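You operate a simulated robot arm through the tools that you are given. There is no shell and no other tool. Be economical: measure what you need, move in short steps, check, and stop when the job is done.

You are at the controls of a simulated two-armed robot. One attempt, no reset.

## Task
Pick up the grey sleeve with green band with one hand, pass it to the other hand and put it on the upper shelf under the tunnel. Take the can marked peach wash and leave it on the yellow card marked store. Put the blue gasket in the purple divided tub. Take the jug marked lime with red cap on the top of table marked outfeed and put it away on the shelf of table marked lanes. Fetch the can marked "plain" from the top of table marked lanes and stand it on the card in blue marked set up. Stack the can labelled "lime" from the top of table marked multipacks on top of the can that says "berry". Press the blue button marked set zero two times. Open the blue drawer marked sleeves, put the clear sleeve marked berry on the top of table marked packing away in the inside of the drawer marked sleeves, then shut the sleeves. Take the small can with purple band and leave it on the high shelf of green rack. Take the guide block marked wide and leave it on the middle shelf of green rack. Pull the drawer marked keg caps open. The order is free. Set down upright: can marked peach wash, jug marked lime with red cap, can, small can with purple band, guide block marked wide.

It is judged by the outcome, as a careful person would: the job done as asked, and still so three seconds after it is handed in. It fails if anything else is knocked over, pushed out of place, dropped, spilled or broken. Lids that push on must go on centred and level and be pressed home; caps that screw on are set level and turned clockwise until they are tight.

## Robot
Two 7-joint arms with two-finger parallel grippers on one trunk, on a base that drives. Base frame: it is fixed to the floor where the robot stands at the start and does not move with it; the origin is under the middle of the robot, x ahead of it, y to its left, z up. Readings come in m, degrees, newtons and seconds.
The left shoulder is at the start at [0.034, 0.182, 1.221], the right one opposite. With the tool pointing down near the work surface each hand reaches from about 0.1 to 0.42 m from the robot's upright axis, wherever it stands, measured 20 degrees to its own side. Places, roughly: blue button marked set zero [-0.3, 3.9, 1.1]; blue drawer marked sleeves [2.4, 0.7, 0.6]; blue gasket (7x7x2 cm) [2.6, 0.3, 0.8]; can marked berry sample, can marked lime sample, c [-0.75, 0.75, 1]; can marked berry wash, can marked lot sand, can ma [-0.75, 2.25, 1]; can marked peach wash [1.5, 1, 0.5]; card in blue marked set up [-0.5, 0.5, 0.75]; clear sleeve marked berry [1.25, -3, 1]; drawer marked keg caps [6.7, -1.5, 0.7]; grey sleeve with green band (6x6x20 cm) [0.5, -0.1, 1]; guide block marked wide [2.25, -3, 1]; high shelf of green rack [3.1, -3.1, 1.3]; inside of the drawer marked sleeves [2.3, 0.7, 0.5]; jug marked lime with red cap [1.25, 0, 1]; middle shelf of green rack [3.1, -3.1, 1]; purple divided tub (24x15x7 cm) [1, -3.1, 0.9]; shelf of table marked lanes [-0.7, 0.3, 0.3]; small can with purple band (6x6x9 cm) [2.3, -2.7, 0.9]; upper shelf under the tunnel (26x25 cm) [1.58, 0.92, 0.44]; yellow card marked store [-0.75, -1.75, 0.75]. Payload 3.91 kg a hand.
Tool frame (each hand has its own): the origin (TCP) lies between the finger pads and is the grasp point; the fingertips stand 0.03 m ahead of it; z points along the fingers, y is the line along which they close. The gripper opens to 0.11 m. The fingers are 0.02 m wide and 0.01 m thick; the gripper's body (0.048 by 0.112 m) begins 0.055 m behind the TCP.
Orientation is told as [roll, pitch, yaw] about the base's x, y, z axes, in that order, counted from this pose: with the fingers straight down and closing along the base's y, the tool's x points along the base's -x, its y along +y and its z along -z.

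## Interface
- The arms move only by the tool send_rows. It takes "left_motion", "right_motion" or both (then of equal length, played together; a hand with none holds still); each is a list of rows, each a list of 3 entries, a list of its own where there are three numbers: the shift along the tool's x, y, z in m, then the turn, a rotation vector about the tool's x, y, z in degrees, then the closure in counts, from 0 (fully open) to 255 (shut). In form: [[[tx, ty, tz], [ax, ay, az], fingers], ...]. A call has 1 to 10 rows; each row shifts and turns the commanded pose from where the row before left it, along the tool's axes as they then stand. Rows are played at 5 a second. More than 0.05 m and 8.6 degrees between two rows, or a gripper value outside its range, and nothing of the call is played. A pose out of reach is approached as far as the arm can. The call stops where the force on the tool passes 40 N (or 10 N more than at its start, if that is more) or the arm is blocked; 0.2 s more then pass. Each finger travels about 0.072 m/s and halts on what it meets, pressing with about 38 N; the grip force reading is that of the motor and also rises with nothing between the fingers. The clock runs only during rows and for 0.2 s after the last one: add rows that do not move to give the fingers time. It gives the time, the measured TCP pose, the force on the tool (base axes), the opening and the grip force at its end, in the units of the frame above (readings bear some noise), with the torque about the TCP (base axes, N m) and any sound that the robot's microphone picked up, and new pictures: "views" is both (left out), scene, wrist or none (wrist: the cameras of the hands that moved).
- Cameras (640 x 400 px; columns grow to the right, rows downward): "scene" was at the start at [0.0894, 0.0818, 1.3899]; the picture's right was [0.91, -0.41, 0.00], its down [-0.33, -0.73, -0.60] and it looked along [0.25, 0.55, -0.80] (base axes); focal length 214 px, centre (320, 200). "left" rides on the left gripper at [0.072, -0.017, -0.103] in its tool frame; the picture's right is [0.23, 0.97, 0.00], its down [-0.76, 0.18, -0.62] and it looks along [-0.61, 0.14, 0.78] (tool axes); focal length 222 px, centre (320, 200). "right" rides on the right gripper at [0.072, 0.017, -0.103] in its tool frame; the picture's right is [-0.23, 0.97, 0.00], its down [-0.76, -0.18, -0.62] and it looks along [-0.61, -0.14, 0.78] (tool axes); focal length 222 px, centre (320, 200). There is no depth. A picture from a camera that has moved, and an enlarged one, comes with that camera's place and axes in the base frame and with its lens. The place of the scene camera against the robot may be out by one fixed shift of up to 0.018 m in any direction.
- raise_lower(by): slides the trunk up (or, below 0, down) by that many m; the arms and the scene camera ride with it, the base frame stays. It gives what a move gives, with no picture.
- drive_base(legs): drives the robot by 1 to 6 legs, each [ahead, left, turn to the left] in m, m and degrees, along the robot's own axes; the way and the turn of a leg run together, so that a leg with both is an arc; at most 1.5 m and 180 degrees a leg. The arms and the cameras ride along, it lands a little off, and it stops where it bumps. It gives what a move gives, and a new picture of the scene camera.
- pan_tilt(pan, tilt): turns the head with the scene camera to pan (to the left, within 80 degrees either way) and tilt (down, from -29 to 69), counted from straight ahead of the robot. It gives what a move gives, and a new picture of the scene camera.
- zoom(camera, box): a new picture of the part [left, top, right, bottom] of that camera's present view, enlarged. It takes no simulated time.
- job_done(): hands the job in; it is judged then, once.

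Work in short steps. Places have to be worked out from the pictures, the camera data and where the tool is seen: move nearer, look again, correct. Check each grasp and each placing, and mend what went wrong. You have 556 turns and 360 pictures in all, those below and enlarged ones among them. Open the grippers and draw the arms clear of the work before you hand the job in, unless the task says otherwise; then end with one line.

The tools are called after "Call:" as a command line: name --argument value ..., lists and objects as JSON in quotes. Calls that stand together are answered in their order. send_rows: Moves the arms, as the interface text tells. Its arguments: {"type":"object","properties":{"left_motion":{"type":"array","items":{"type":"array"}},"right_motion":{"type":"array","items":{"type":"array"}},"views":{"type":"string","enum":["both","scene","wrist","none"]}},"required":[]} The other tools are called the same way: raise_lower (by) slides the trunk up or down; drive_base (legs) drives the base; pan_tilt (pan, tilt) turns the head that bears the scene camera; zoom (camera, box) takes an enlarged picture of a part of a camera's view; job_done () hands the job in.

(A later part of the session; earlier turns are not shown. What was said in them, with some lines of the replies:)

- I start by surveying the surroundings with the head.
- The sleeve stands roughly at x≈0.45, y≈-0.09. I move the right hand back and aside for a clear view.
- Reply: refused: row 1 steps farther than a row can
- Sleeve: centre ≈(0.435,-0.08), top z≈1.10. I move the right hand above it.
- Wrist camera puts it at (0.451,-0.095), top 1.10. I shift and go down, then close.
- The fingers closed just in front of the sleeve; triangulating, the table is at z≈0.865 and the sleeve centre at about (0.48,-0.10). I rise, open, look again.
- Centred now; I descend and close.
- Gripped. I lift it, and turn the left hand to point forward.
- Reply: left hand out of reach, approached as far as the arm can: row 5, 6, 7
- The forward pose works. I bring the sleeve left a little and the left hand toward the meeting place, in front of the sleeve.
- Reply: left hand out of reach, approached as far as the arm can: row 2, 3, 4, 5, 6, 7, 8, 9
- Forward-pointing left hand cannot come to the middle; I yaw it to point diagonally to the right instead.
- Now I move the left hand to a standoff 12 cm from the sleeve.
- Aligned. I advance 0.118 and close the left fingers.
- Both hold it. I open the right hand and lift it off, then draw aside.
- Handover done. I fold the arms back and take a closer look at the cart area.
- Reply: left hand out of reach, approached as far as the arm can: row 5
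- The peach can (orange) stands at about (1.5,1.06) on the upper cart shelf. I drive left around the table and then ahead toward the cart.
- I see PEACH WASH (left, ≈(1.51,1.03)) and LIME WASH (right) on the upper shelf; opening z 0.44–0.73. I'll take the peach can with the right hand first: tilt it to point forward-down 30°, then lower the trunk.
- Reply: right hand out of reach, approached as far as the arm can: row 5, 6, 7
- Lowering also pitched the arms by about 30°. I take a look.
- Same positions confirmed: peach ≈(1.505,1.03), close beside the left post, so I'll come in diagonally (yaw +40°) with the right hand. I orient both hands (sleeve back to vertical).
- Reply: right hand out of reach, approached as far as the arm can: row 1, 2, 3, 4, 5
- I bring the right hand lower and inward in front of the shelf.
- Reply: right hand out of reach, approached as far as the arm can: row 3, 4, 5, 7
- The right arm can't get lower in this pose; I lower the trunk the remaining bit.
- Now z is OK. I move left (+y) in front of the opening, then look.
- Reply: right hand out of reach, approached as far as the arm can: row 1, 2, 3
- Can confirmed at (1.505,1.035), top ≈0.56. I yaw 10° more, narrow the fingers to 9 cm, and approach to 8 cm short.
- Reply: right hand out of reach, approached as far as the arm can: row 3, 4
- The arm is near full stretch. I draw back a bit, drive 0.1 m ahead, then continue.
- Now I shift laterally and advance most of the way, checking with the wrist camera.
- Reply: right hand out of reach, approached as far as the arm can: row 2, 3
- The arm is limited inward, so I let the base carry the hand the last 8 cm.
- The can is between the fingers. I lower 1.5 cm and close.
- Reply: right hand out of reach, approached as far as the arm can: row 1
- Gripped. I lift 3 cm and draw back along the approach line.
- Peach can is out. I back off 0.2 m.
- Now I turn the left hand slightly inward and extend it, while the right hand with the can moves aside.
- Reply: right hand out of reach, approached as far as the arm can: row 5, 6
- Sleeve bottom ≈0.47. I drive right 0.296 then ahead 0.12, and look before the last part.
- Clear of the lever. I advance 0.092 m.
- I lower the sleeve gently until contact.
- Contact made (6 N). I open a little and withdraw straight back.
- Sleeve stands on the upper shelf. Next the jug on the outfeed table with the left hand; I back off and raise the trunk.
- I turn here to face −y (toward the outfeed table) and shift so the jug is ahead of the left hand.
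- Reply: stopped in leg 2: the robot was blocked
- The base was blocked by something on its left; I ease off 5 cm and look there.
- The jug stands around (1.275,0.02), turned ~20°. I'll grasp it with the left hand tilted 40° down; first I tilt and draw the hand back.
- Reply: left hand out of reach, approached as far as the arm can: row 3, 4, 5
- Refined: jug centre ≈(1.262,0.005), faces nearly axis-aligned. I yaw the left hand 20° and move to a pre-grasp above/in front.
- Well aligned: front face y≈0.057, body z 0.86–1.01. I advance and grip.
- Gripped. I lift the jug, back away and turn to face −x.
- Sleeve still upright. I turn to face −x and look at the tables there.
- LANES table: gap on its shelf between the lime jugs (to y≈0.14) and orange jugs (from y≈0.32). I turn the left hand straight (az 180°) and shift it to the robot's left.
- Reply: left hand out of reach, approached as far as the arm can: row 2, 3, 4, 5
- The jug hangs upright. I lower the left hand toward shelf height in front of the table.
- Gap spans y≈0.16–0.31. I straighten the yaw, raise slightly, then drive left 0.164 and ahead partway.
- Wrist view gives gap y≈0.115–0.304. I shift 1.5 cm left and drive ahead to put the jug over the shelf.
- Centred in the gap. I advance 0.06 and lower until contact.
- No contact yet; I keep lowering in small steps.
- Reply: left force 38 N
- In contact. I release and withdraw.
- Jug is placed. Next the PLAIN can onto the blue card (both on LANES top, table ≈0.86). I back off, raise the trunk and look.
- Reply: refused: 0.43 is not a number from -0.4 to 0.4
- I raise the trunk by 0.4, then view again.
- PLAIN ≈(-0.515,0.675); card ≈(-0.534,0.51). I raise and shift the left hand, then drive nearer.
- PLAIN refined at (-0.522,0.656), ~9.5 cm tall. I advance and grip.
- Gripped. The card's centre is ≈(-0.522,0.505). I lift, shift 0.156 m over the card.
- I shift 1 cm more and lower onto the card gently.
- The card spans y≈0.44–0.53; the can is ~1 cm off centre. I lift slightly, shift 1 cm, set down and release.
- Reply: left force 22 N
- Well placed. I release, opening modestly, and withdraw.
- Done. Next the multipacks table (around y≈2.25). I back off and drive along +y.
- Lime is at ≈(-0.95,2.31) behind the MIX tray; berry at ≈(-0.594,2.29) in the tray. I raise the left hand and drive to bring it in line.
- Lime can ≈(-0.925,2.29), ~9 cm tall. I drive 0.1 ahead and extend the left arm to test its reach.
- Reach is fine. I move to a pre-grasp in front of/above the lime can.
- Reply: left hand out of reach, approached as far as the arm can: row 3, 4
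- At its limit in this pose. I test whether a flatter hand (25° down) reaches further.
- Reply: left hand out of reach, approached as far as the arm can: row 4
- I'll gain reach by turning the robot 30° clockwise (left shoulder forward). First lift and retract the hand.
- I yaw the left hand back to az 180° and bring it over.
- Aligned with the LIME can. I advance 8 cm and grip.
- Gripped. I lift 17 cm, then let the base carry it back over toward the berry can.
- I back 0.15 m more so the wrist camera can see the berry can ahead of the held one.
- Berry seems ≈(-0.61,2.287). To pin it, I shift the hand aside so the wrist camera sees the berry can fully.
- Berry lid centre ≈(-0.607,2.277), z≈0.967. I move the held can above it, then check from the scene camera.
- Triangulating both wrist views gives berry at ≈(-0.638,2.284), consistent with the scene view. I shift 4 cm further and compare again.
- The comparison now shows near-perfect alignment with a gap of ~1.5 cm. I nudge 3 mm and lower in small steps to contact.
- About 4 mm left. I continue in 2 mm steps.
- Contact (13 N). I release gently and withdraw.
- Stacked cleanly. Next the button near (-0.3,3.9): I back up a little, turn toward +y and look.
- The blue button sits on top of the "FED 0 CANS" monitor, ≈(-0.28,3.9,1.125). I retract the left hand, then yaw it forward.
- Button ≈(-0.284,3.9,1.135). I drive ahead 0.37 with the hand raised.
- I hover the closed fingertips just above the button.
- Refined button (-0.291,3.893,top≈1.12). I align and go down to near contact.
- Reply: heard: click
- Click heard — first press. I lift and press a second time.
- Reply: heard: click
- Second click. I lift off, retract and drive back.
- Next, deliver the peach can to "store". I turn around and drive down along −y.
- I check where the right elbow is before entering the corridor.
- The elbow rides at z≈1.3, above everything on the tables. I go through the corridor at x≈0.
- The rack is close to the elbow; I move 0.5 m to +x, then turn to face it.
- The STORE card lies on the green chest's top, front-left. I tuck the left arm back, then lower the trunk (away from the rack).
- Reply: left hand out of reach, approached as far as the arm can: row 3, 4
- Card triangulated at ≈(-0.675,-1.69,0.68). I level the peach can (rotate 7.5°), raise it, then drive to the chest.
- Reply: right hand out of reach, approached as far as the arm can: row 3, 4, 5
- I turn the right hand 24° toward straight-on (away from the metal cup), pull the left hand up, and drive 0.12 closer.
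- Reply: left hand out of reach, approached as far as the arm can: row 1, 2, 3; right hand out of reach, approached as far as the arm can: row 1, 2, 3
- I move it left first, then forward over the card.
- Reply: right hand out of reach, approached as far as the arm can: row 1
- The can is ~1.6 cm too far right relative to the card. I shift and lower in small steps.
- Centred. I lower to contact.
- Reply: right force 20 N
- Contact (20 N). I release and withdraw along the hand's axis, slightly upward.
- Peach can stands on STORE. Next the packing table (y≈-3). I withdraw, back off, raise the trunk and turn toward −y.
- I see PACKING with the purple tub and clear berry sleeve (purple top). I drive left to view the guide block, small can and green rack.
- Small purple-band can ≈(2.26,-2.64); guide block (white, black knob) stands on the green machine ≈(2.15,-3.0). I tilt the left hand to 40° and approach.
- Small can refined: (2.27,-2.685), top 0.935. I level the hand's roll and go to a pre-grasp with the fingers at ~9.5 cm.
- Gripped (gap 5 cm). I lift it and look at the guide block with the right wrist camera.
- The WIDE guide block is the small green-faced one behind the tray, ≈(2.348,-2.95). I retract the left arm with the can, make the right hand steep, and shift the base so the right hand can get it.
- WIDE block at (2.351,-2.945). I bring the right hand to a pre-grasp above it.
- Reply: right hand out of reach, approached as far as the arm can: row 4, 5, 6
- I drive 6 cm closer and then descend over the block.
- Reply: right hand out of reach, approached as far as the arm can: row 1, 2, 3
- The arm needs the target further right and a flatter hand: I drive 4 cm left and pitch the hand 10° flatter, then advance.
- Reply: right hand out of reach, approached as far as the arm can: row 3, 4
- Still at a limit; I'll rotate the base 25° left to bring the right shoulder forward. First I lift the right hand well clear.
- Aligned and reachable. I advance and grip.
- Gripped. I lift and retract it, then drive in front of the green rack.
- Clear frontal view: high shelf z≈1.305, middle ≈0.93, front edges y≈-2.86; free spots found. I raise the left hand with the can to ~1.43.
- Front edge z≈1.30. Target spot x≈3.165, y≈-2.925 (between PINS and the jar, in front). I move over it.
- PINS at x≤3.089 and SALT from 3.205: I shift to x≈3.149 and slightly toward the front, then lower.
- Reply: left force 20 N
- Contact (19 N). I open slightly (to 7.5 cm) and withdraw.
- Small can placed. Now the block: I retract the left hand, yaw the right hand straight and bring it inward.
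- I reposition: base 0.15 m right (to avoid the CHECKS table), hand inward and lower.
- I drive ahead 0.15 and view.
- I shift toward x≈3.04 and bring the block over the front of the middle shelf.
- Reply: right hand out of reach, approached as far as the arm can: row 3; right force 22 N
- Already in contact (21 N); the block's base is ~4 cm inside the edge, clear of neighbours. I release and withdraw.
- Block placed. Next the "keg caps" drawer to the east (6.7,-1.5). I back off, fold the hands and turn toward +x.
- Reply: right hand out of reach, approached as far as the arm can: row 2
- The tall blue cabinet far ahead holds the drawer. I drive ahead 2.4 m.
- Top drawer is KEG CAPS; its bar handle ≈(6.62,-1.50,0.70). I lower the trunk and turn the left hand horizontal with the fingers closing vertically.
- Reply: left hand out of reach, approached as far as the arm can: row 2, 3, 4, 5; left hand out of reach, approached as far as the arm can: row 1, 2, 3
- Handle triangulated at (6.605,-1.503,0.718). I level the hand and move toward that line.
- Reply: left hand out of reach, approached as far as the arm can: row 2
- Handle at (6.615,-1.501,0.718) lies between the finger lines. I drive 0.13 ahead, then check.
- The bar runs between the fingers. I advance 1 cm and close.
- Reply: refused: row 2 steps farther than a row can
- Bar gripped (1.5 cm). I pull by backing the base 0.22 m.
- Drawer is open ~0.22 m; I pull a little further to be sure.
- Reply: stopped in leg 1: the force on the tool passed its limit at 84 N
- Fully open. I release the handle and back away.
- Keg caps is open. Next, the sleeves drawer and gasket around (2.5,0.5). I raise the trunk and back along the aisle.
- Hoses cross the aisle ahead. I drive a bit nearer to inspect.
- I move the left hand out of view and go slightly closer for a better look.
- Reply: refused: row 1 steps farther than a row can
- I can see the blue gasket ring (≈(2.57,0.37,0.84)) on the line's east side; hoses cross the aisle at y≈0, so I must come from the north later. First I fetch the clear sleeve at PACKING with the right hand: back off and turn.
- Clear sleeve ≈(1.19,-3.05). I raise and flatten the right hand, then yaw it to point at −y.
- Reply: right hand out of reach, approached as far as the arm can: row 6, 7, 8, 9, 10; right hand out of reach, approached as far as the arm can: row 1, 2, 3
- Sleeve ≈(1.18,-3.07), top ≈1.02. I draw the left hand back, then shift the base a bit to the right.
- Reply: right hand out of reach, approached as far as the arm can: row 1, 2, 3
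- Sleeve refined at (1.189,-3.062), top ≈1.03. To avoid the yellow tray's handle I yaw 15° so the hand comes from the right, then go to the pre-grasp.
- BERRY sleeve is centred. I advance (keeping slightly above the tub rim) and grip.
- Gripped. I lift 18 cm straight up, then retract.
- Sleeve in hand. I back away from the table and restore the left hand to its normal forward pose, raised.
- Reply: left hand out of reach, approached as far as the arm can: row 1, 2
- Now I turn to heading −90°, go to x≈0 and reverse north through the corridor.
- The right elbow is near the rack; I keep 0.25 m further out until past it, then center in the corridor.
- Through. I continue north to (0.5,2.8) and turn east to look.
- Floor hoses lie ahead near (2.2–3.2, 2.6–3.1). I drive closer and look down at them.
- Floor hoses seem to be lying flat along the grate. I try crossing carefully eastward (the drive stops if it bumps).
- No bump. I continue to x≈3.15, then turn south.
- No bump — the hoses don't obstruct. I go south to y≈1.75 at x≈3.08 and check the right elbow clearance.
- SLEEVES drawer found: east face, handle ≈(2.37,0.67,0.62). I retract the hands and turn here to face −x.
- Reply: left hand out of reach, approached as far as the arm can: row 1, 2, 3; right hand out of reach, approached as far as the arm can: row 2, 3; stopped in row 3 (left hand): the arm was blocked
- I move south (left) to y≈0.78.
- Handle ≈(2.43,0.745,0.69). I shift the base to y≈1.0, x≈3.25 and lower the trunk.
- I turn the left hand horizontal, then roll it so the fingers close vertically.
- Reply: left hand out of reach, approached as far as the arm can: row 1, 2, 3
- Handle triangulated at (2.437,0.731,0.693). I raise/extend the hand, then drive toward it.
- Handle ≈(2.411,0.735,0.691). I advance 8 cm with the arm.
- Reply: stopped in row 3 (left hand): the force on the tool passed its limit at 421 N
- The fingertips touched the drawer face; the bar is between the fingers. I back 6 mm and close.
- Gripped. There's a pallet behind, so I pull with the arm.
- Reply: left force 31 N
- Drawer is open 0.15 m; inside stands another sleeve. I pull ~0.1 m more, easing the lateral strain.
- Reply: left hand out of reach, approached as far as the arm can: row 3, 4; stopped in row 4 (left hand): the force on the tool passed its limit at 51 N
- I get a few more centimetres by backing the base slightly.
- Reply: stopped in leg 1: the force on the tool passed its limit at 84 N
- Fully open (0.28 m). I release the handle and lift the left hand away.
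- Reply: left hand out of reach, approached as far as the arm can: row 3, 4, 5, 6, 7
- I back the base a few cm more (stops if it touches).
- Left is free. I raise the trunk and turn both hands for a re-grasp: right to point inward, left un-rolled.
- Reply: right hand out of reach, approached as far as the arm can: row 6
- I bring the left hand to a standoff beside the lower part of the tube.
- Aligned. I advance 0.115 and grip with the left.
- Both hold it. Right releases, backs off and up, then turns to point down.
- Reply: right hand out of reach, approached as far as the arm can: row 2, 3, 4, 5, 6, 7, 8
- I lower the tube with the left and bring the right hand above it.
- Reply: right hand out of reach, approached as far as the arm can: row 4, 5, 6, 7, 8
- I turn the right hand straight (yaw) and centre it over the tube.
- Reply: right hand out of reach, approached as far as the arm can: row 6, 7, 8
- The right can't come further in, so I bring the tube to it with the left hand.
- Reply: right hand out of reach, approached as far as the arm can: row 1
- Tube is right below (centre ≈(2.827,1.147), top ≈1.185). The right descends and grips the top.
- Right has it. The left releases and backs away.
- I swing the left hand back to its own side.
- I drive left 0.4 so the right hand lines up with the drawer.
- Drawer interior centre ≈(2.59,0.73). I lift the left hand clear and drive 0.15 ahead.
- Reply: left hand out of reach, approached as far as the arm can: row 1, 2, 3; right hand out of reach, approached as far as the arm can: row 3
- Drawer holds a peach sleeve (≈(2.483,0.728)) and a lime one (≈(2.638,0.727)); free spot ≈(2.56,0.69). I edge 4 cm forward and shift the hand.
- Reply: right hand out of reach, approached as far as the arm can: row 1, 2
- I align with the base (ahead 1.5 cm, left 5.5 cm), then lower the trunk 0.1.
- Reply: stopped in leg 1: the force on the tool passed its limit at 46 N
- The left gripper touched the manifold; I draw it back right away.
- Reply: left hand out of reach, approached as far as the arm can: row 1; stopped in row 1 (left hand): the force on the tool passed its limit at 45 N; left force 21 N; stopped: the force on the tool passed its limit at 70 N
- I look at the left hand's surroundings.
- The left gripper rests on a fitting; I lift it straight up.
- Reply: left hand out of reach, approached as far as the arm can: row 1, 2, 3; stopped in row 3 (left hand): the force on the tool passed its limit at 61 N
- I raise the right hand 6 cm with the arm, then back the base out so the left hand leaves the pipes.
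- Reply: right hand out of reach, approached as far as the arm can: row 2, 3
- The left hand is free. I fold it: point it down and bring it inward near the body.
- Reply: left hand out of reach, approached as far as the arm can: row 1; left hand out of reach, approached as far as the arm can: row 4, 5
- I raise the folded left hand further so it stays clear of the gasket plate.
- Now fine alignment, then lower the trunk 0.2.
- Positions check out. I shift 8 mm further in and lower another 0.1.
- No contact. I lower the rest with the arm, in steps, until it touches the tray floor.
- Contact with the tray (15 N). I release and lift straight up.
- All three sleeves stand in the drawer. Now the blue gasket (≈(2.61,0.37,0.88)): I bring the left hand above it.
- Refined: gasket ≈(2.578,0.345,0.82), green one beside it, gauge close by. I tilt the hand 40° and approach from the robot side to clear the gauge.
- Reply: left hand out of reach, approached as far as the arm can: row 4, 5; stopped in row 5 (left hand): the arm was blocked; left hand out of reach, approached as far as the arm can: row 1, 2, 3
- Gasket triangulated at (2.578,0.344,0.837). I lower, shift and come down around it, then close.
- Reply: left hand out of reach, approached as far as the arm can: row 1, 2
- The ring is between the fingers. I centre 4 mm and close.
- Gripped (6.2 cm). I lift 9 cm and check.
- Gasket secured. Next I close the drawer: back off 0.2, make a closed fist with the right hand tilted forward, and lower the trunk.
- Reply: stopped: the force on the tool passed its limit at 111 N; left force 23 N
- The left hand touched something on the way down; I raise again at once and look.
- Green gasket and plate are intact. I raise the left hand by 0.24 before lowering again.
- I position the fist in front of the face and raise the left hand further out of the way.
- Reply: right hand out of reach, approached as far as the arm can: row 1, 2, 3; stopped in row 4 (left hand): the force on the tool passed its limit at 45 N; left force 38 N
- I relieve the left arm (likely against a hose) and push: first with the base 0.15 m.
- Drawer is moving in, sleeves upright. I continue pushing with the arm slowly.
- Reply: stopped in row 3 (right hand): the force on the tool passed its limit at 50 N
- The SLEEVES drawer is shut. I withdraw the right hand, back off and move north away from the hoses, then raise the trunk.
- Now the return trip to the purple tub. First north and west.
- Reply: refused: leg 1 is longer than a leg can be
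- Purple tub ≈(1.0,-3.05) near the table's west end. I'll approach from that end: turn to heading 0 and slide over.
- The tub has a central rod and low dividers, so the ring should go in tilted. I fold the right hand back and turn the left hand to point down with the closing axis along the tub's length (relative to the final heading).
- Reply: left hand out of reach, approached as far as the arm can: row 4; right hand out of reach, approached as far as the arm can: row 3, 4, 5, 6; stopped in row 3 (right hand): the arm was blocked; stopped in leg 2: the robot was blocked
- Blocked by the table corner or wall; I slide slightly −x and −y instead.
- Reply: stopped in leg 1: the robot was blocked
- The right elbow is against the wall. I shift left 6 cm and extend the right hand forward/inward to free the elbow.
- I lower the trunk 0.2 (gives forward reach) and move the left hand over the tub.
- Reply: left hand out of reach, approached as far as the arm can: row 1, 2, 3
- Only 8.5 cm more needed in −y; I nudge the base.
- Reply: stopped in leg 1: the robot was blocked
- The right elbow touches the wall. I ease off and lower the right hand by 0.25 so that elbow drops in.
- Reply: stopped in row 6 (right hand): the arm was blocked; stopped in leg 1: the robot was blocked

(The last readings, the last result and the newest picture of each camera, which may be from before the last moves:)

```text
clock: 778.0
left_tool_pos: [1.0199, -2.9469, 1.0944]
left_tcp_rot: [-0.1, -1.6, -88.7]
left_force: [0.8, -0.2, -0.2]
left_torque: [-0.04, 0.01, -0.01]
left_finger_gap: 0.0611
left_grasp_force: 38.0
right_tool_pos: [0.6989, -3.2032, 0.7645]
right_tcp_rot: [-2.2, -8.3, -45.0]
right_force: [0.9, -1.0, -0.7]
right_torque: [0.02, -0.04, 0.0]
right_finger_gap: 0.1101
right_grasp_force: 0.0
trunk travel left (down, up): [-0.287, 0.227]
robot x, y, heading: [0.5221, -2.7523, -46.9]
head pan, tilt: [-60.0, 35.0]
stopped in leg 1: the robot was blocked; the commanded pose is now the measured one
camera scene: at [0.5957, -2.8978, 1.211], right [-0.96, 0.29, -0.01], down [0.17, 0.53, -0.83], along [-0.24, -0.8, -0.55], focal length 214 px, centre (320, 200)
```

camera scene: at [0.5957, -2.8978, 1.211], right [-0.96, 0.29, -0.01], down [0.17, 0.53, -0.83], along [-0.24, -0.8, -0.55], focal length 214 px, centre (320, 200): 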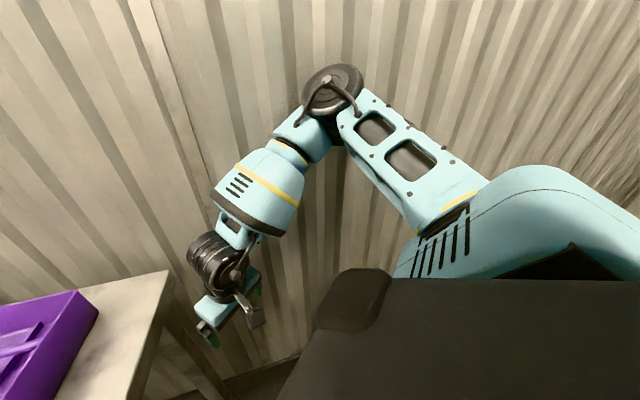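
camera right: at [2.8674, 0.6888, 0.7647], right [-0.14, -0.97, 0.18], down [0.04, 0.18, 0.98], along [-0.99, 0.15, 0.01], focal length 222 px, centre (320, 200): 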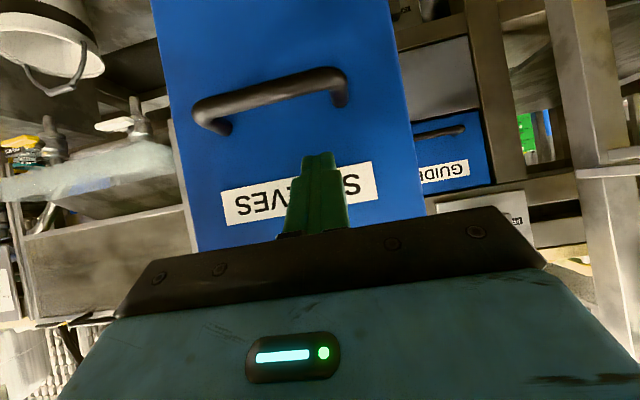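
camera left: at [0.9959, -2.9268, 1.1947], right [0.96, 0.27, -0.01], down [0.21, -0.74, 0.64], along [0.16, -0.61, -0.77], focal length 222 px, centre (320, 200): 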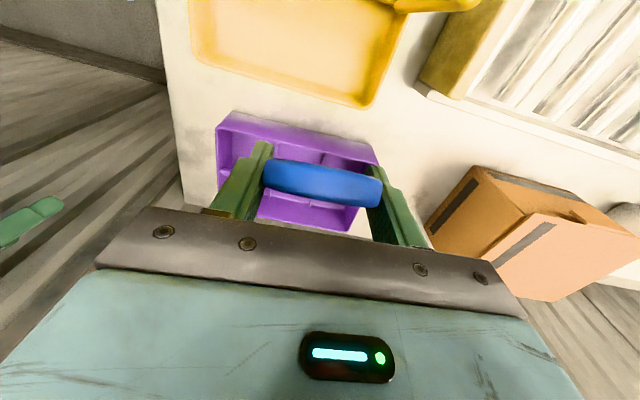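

The right elbow keeps meeting the wall. I back away, fold the right arm behind, and will use a heading of about −70° where the elbow points away from the wall.

Call:
drive_base --legs '[[-0.16, 0.08, 0]]'

Call:
send_rows --right_motion '[[[0, 0, -0.045], [0, 0, 0], 0], [[0, 0, -0.045], [0, 0, 0], 0], [[0, 0, -0.045], [0, 0, 0], 0], [[0, 0, -0.045], [0, 0, 0], 0], [[0.02, -0.02, -0.03], [0, 0, 0], 0], [[0.03, -0.02, 0], [0, 0, 0], 0], [[0.03, -0.02, 0], [0, 0, 0], 0]]' --left_motion '[[[0, 0, -0.03], [0, 0, 0], 255], [[0, 0, -0.03], [0, 0, 0], 255], [[0, 0, -0.03], [0, 0, 0], 255], [[0, 0, 0], [0, 0, 0], 255], [[0, 0, 0], [0, 0, 0], 255], [[0, 0, 0], [0, 0, 0], 255], [[0, 0, 0], [0, 0, 0], 255]]' --views "none"

```text
clock: 779.5
left_tool_pos: [0.971, -2.8048, 1.0888]
left_tcp_rot: [0.0, 0.0, -88.7]
left_force: [-0.8, 0.1, -1.2]
left_torque: [-0.02, -0.01, -0.02]
left_finger_gap: 0.0612
left_grasp_force: 37.6
right_tool_pos: [0.6486, -3.0537, 0.7498]
right_tcp_rot: [-1.2, -6.8, -45.3]
right_force: [-0.9, 0.3, -0.2]
right_torque: [-0.01, -0.01, 0.04]
right_finger_gap: 0.11
right_grasp_force: 0.1
trunk travel left (down, up): [-0.287, 0.227]
robot x, y, heading: [0.4714, -2.583, -46.7]
head pan, tilt: [-60.0, 35.0]
camera scene: at [0.547, -2.7608, 1.2065], right [-0.96, 0.29, 0.0], down [0.17, 0.55, -0.82], along [-0.24, -0.78, -0.57], focal length 214 px, centre (320, 200)
```

scene: 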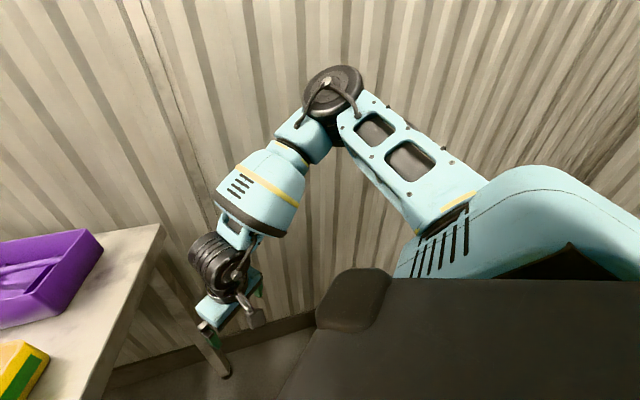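

```text
clock: 781.0
left_tool_pos: [0.97, -2.7969, 1.1738]
left_tcp_rot: [-0.1, 0.0, -88.6]
left_force: [-0.3, -1.3, -0.4]
left_torque: [-0.01, -0.06, 0.02]
left_finger_gap: 0.0614
left_grasp_force: 38.7
left hand out of reach, approached as far as the arm can: row 3
right_tool_pos: [0.5346, -3.0182, 0.9496]
right_tcp_rot: [-1.1, -6.9, -45.3]
right_force: [0.6, -0.6, 0.3]
right_torque: [0.02, -0.01, -0.01]
right_finger_gap: 0.11
right_grasp_force: 0.0
trunk travel left (down, up): [-0.287, 0.227]
robot x, y, heading: [0.4733, -2.5843, -46.8]
head pan, tilt: [-60.0, 35.0]
```

Call:
drive_base --legs '[[0, 0, -23], [0.32, -0.085, 0]]'

Call:
send_rows --left_motion '[[[0, 0, 0], [0, 0, -7], 255], [[0, 0, 0], [0, 0, -7], 255], [[0, 0, 0], [0, 0, -7], 255]]' --views "wrist"

```text
clock: 784.2
left_tool_pos: [0.8758, -3.257, 1.1723]
left_tcp_rot: [-0.1, 0.1, -111.5]
left_force: [0.4, 1.3, -0.8]
left_torque: [0.01, 0.01, 0.01]
left_finger_gap: 0.0613
left_grasp_force: 38.0
right_tool_pos: [0.3872, -3.2838, 0.9492]
right_tcp_rot: [-1.1, -6.1, -68.1]
right_force: [0.3, 0.2, -0.5]
right_torque: [-0.01, -0.02, 0.0]
right_finger_gap: 0.11
right_grasp_force: 0.1
trunk travel left (down, up): [-0.287, 0.227]
robot x, y, heading: [0.4999, -2.8669, -69.8]
head pan, tilt: [-60.0, 35.0]
stopped in leg 2: the force on the tool passed its limit at 103 N (the readings are from after the stop); the commanded pose is now the measured one
camera scene: at [0.4928, -3.0576, 1.2063], right [-0.77, 0.64, 0.0], down [0.37, 0.44, -0.82], along [-0.52, -0.63, -0.57], focal length 214 px, centre (320, 200)
```

scene: 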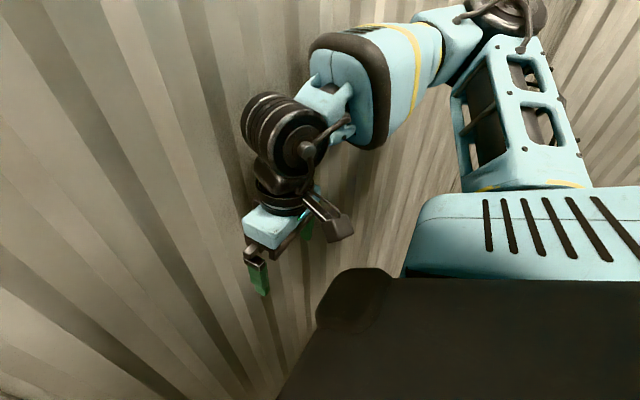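

```text
clock: 785.0
left_tool_pos: [0.8751, -3.2575, 1.1713]
left_tcp_rot: [-0.2, 0.1, -90.4]
left_force: [-0.6, -0.2, -0.4]
left_torque: [0.01, 0.02, -0.04]
left_finger_gap: 0.0614
left_grasp_force: 38.2
right_tool_pos: [0.3875, -3.284, 0.9498]
right_tcp_rot: [-1.3, -6.1, -68.2]
right_force: [-0.9, -0.4, 1.6]
right_torque: [0.03, -0.01, 0.03]
right_finger_gap: 0.1099
right_grasp_force: 0.1
trunk travel left (down, up): [-0.287, 0.227]
robot x, y, heading: [0.5017, -2.8644, -69.8]
head pan, tilt: [-60.0, 35.0]
camera left: at [0.859, -3.1844, 1.2762], right [0.98, 0.22, 0.0], down [0.17, -0.76, 0.62], along [0.14, -0.61, -0.78], focal length 222 px, centre (320, 200)
```

left: 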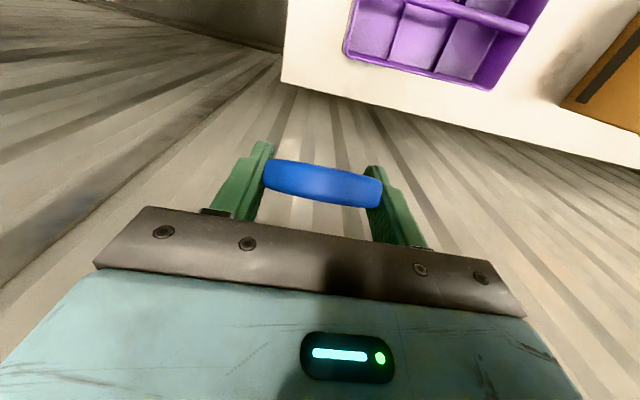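

Clear now. I move the left hand from the wall side over the tub.

Call:
send_rows --left_motion '[[[0.034, 0.026, 0], [0, 0, 0], 255], [[0.034, 0.026, 0], [0, 0, 0], 255], [[0.034, 0.026, 0], [0, 0, 0], 255], [[0.034, 0.026, 0], [0, 0, 0], 255], [[0.034, 0.026, 0], [0, 0, 0], 255], [[0, 0, 0.045], [0, 0, 0], 255], [[0, 0, 0.045], [0, 0, 0], 255]]' --views "wrist"

```text
clock: 786.6
left_tool_pos: [1.0081, -3.0884, 1.0822]
left_tcp_rot: [-0.1, 0.0, -90.6]
left_force: [0.7, 0.4, 0.1]
left_torque: [0.0, 0.0, -0.01]
left_finger_gap: 0.0614
left_grasp_force: 38.1
right_tool_pos: [0.3884, -3.2826, 0.9489]
right_tcp_rot: [-1.2, -6.1, -68.2]
right_force: [0.0, -0.4, 0.6]
right_torque: [-0.01, -0.03, 0.04]
right_finger_gap: 0.1101
right_grasp_force: 0.1
trunk travel left (down, up): [-0.287, 0.227]
robot x, y, heading: [0.5019, -2.8658, -69.7]
head pan, tilt: [-60.0, 35.0]
camera left: at [0.9916, -3.0154, 1.1863], right [0.98, 0.22, 0.0], down [0.17, -0.76, 0.62], along [0.13, -0.61, -0.78], focal length 222 px, centre (320, 200)
```

left: 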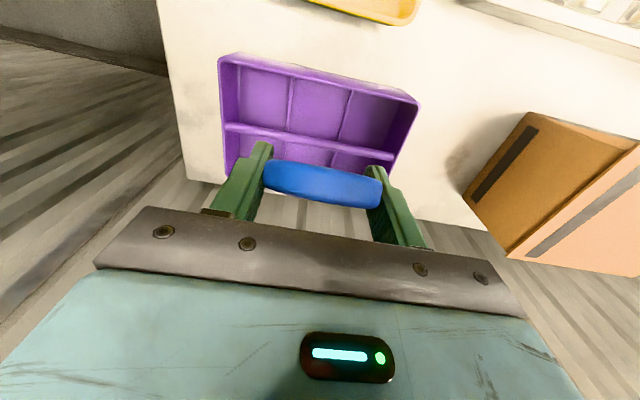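

Reach is good: the +y half spans y≈-3.067…-3.129. I tilt the hand 17° more (ring steeper), align and lower into it.

Call:
send_rows --left_motion '[[[0, 0, 0], [0, 8.6, 0], 255], [[0, 0, 0], [0, 8.6, 0], 255], [[-0.009, -0.004, -0.003], [0, 0, 0], 255], [[-0.0127, 0, 0.0405], [0, 0, 0], 255], [[-0.0127, 0, 0.0405], [0, 0, 0], 255], [[-0.006, 0, 0.019], [0, 0, 0], 255]]' --views "wrist"

```text
clock: 788.0
left_tool_pos: [1.0027, -3.0973, 0.977]
left_tcp_rot: [-0.1, 17.3, -90.5]
left_force: [0.2, 0.2, 0.1]
left_torque: [-0.01, 0.03, -0.02]
left_finger_gap: 0.0614
left_grasp_force: 38.1
right_tool_pos: [0.3873, -3.2843, 0.9501]
right_tcp_rot: [-1.2, -6.1, -68.0]
right_force: [-0.1, -0.7, 0.1]
right_torque: [0.07, 0.0, 0.01]
right_finger_gap: 0.1099
right_grasp_force: 0.1
trunk travel left (down, up): [-0.287, 0.227]
robot x, y, heading: [0.4988, -2.8631, -69.8]
head pan, tilt: [-60.0, 35.0]
camera left: at [0.9853, -3.0584, 1.0986], right [0.98, 0.21, 0.07], down [0.17, -0.91, 0.37], along [0.14, -0.35, -0.93], focal length 222 px, centre (320, 200)
```

left: 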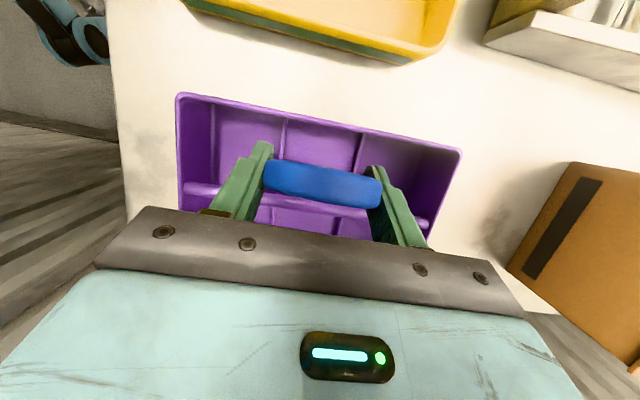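

Aligned. I lower into the compartment in small steps.

Call:
send_rows --left_motion '[[[-0.009, 0, 0.0287], [0, 0, 0], 255], [[-0.006, 0, 0.0191], [0, 0, 0], 255], [[-0.003, 0, 0.0096], [0, 0, 0], 255], [[-0.003, 0, 0.0096], [0, 0, 0], 255]]' --views "wrist"

```text
clock: 789.0
left_tool_pos: [1.0026, -3.0976, 0.9079]
left_tcp_rot: [-0.2, 17.3, -90.6]
left_force: [-0.5, -0.4, -1.0]
left_torque: [-0.01, 0.02, -0.02]
left_finger_gap: 0.0613
left_grasp_force: 38.0
right_tool_pos: [0.3881, -3.2831, 0.9496]
right_tcp_rot: [-1.2, -6.1, -68.1]
right_force: [-0.8, -0.6, -0.3]
right_torque: [-0.01, 0.01, 0.03]
right_finger_gap: 0.11
right_grasp_force: 0.1
trunk travel left (down, up): [-0.287, 0.227]
robot x, y, heading: [0.4982, -2.8674, -69.7]
head pan, tilt: [-60.0, 35.0]
camera left: at [0.9858, -3.0588, 1.0286], right [0.98, 0.21, 0.07], down [0.17, -0.91, 0.37], along [0.14, -0.35, -0.93], focal length 222 px, centre (320, 200)
```

left: 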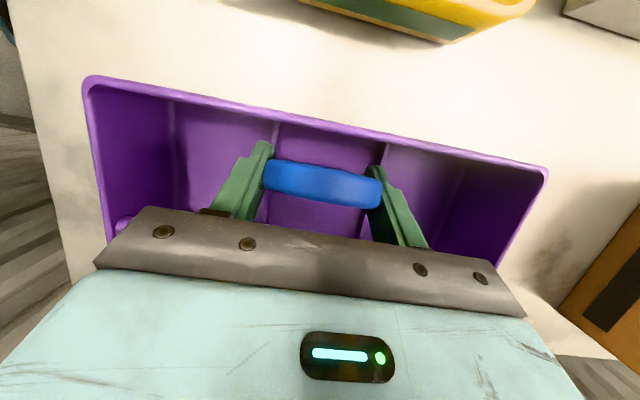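

Call:
send_rows --left_motion '[[[-0.0018, 0, 0.0057], [0, 0, 0], 255], [[-0.0018, 0, 0.0057], [0, 0, 0], 255], [[-0.0015, 0, 0.0048], [0, 0, 0], 255]]' --views "none"

```text
clock: 789.8
left_tool_pos: [1.003, -3.0973, 0.8943]
left_tcp_rot: [0.2, 16.8, -90.6]
left_force: [10.6, 4.0, 39.5]
left_torque: [0.08, 0.58, -0.05]
left_finger_gap: 0.0613
left_grasp_force: 37.8
right_tool_pos: [0.3862, -3.2829, 0.95]
right_tcp_rot: [-1.1, -6.2, -68.2]
right_force: [0.3, 0.0, 0.0]
right_torque: [0.04, 0.02, 0.03]
right_finger_gap: 0.1101
right_grasp_force: 0.1
trunk travel left (down, up): [-0.287, 0.227]
robot x, y, heading: [0.4993, -2.8668, -69.7]
head pan, tilt: [-60.0, 35.0]
```

Contact. I relieve 3 mm, open, and withdraw along the finger axis.

Call:
send_rows --left_motion '[[[0.001, 0, -0.003], [0, 0, 0], 150], [[0, 0, 0], [0, 0, 0], 60], [[0, 0, 0], [0, 0, 0], 58], [[0, 0, -0.03], [0, 0, 0], 58], [[0, 0, -0.045], [0, 0, 0], 58], [[0, 0, -0.045], [0, 0, 0], 58]]' --views "wrist"

```text
clock: 791.2
left_tool_pos: [1.0025, -3.1331, 1.0095]
left_tcp_rot: [0.0, 17.4, -90.5]
left_force: [-0.5, 0.8, 0.4]
left_torque: [-0.01, 0.02, -0.01]
left_finger_gap: 0.0851
left_grasp_force: 0.0
right_tool_pos: [0.3866, -3.2834, 0.9497]
right_tcp_rot: [-1.1, -6.2, -68.0]
right_force: [-0.1, -0.2, 0.3]
right_torque: [0.0, 0.02, -0.01]
right_finger_gap: 0.11
right_grasp_force: 0.1
trunk travel left (down, up): [-0.287, 0.227]
robot x, y, heading: [0.4965, -2.8635, -69.6]
head pan, tilt: [-60.0, 35.0]
camera left: at [0.9858, -3.0942, 1.1304], right [0.98, 0.21, 0.07], down [0.17, -0.91, 0.37], along [0.14, -0.35, -0.93], focal length 222 px, centre (320, 200)
```

left: 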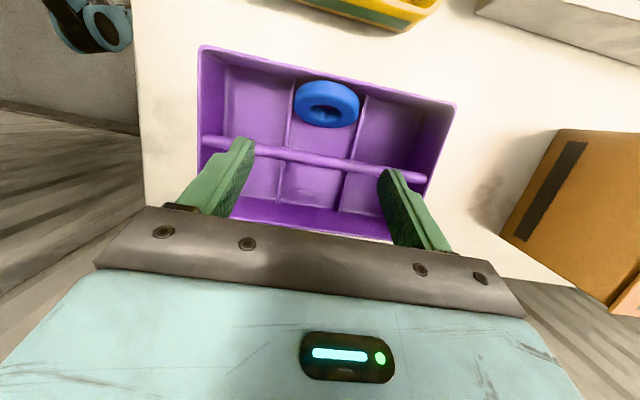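

The gasket lies in the tub. I raise the left hand straight up, then drive away from the table.

Call:
send_rows --left_motion '[[[0.0131, 0, -0.043], [0, 0, 0], 0], [[0.0131, 0, -0.043], [0, 0, 0], 0], [[0.0131, 0, -0.043], [0, 0, 0], 0], [[0.0131, 0, -0.043], [0, 0, 0], 0], [[0.0131, 0, -0.043], [0, 0, 0], 0]]' --views "none"

Call:
drive_base --legs '[[-0.25, 0.0, 0], [-0.5, 0, 0]]'

Call:
pan_tilt --pan 25 --tilt 35

```text
clock: 792.4
left_tool_pos: [1.002, -3.1225, 1.1836]
left_tcp_rot: [-0.1, 17.1, -90.6]
left_force: [0.1, -0.5, 0.0]
left_torque: [0.0, 0.0, 0.01]
left_finger_gap: 0.1101
left_grasp_force: 0.0
left hand out of reach, approached as far as the arm can: row 4, 5
right_tool_pos: [0.3883, -3.2845, 0.9501]
right_tcp_rot: [-1.3, -6.1, -68.1]
right_force: [-0.2, -0.7, -0.4]
right_torque: [-0.03, 0.02, 0.0]
right_finger_gap: 0.1099
right_grasp_force: 0.1
trunk travel left (down, up): [-0.287, 0.227]
robot x, y, heading: [0.4978, -2.8647, -69.9]
head pan, tilt: [-60.0, 35.0]
```

```text
clock: 796.8
left_tool_pos: [0.7401, -2.4177, 1.1841]
left_tcp_rot: [-0.1, 17.2, -90.5]
left_force: [-0.1, -0.8, -0.1]
left_torque: [-0.02, -0.01, 0.0]
left_finger_gap: 0.1098
left_grasp_force: 0.1
right_tool_pos: [0.1262, -2.5792, 0.9497]
right_tcp_rot: [-1.2, -6.1, -68.2]
right_force: [-0.5, 0.4, -0.2]
right_torque: [0.03, -0.01, -0.01]
right_finger_gap: 0.1099
right_grasp_force: 0.1
trunk travel left (down, up): [-0.287, 0.227]
robot x, y, heading: [0.2395, -2.1588, -69.5]
head pan, tilt: [-60.0, 35.0]
camera scene: at [0.232, -2.3523, 1.2064], right [-0.77, 0.64, 0.0], down [0.37, 0.44, -0.82], along [-0.52, -0.63, -0.57], focal length 214 px, centre (320, 200)
```

scene: 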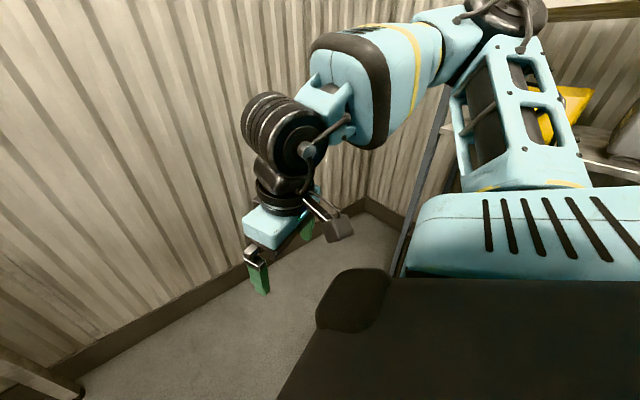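

```text
clock: 798.4
left_tool_pos: [0.7398, -2.4166, 1.1832]
left_tcp_rot: [-0.1, 17.2, -90.6]
left_force: [-0.3, -0.4, -0.6]
left_torque: [0.01, 0.01, 0.0]
left_finger_gap: 0.11
left_grasp_force: 0.1
right_tool_pos: [0.1272, -2.5791, 0.9507]
right_tcp_rot: [-1.3, -6.0, -68.1]
right_force: [0.6, -0.8, 0.6]
right_torque: [0.02, -0.02, 0.01]
right_finger_gap: 0.1101
right_grasp_force: 0.1
trunk travel left (down, up): [-0.287, 0.227]
robot x, y, heading: [0.2381, -2.163, -69.9]
head pan, tilt: [25.0, 35.0]
camera scene: at [0.3509, -2.3468, 1.2063], right [-0.7, -0.71, 0.0], down [-0.41, 0.4, -0.82], along [0.58, -0.58, -0.57], focal length 214 px, centre (320, 200)
```

scene: 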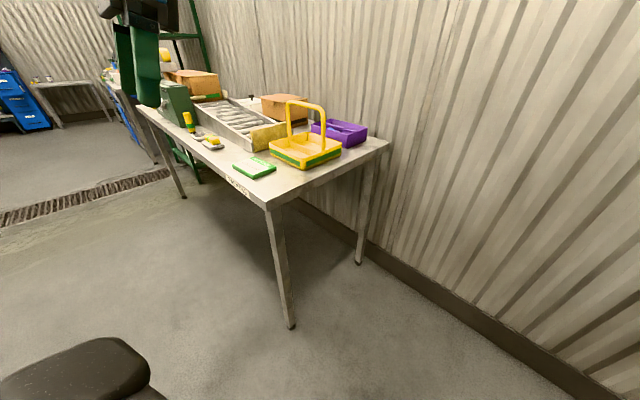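

All tasks are done, with both grippers open and the arms clear. I hand the job in.

Call:
job_done

```text
The job is handed in.
```

I worked through every item on the list and handed the job in. I saw each item in place when I set it down, but I made no final tour; the green rack, the lanes table and the packing table came into view again later.
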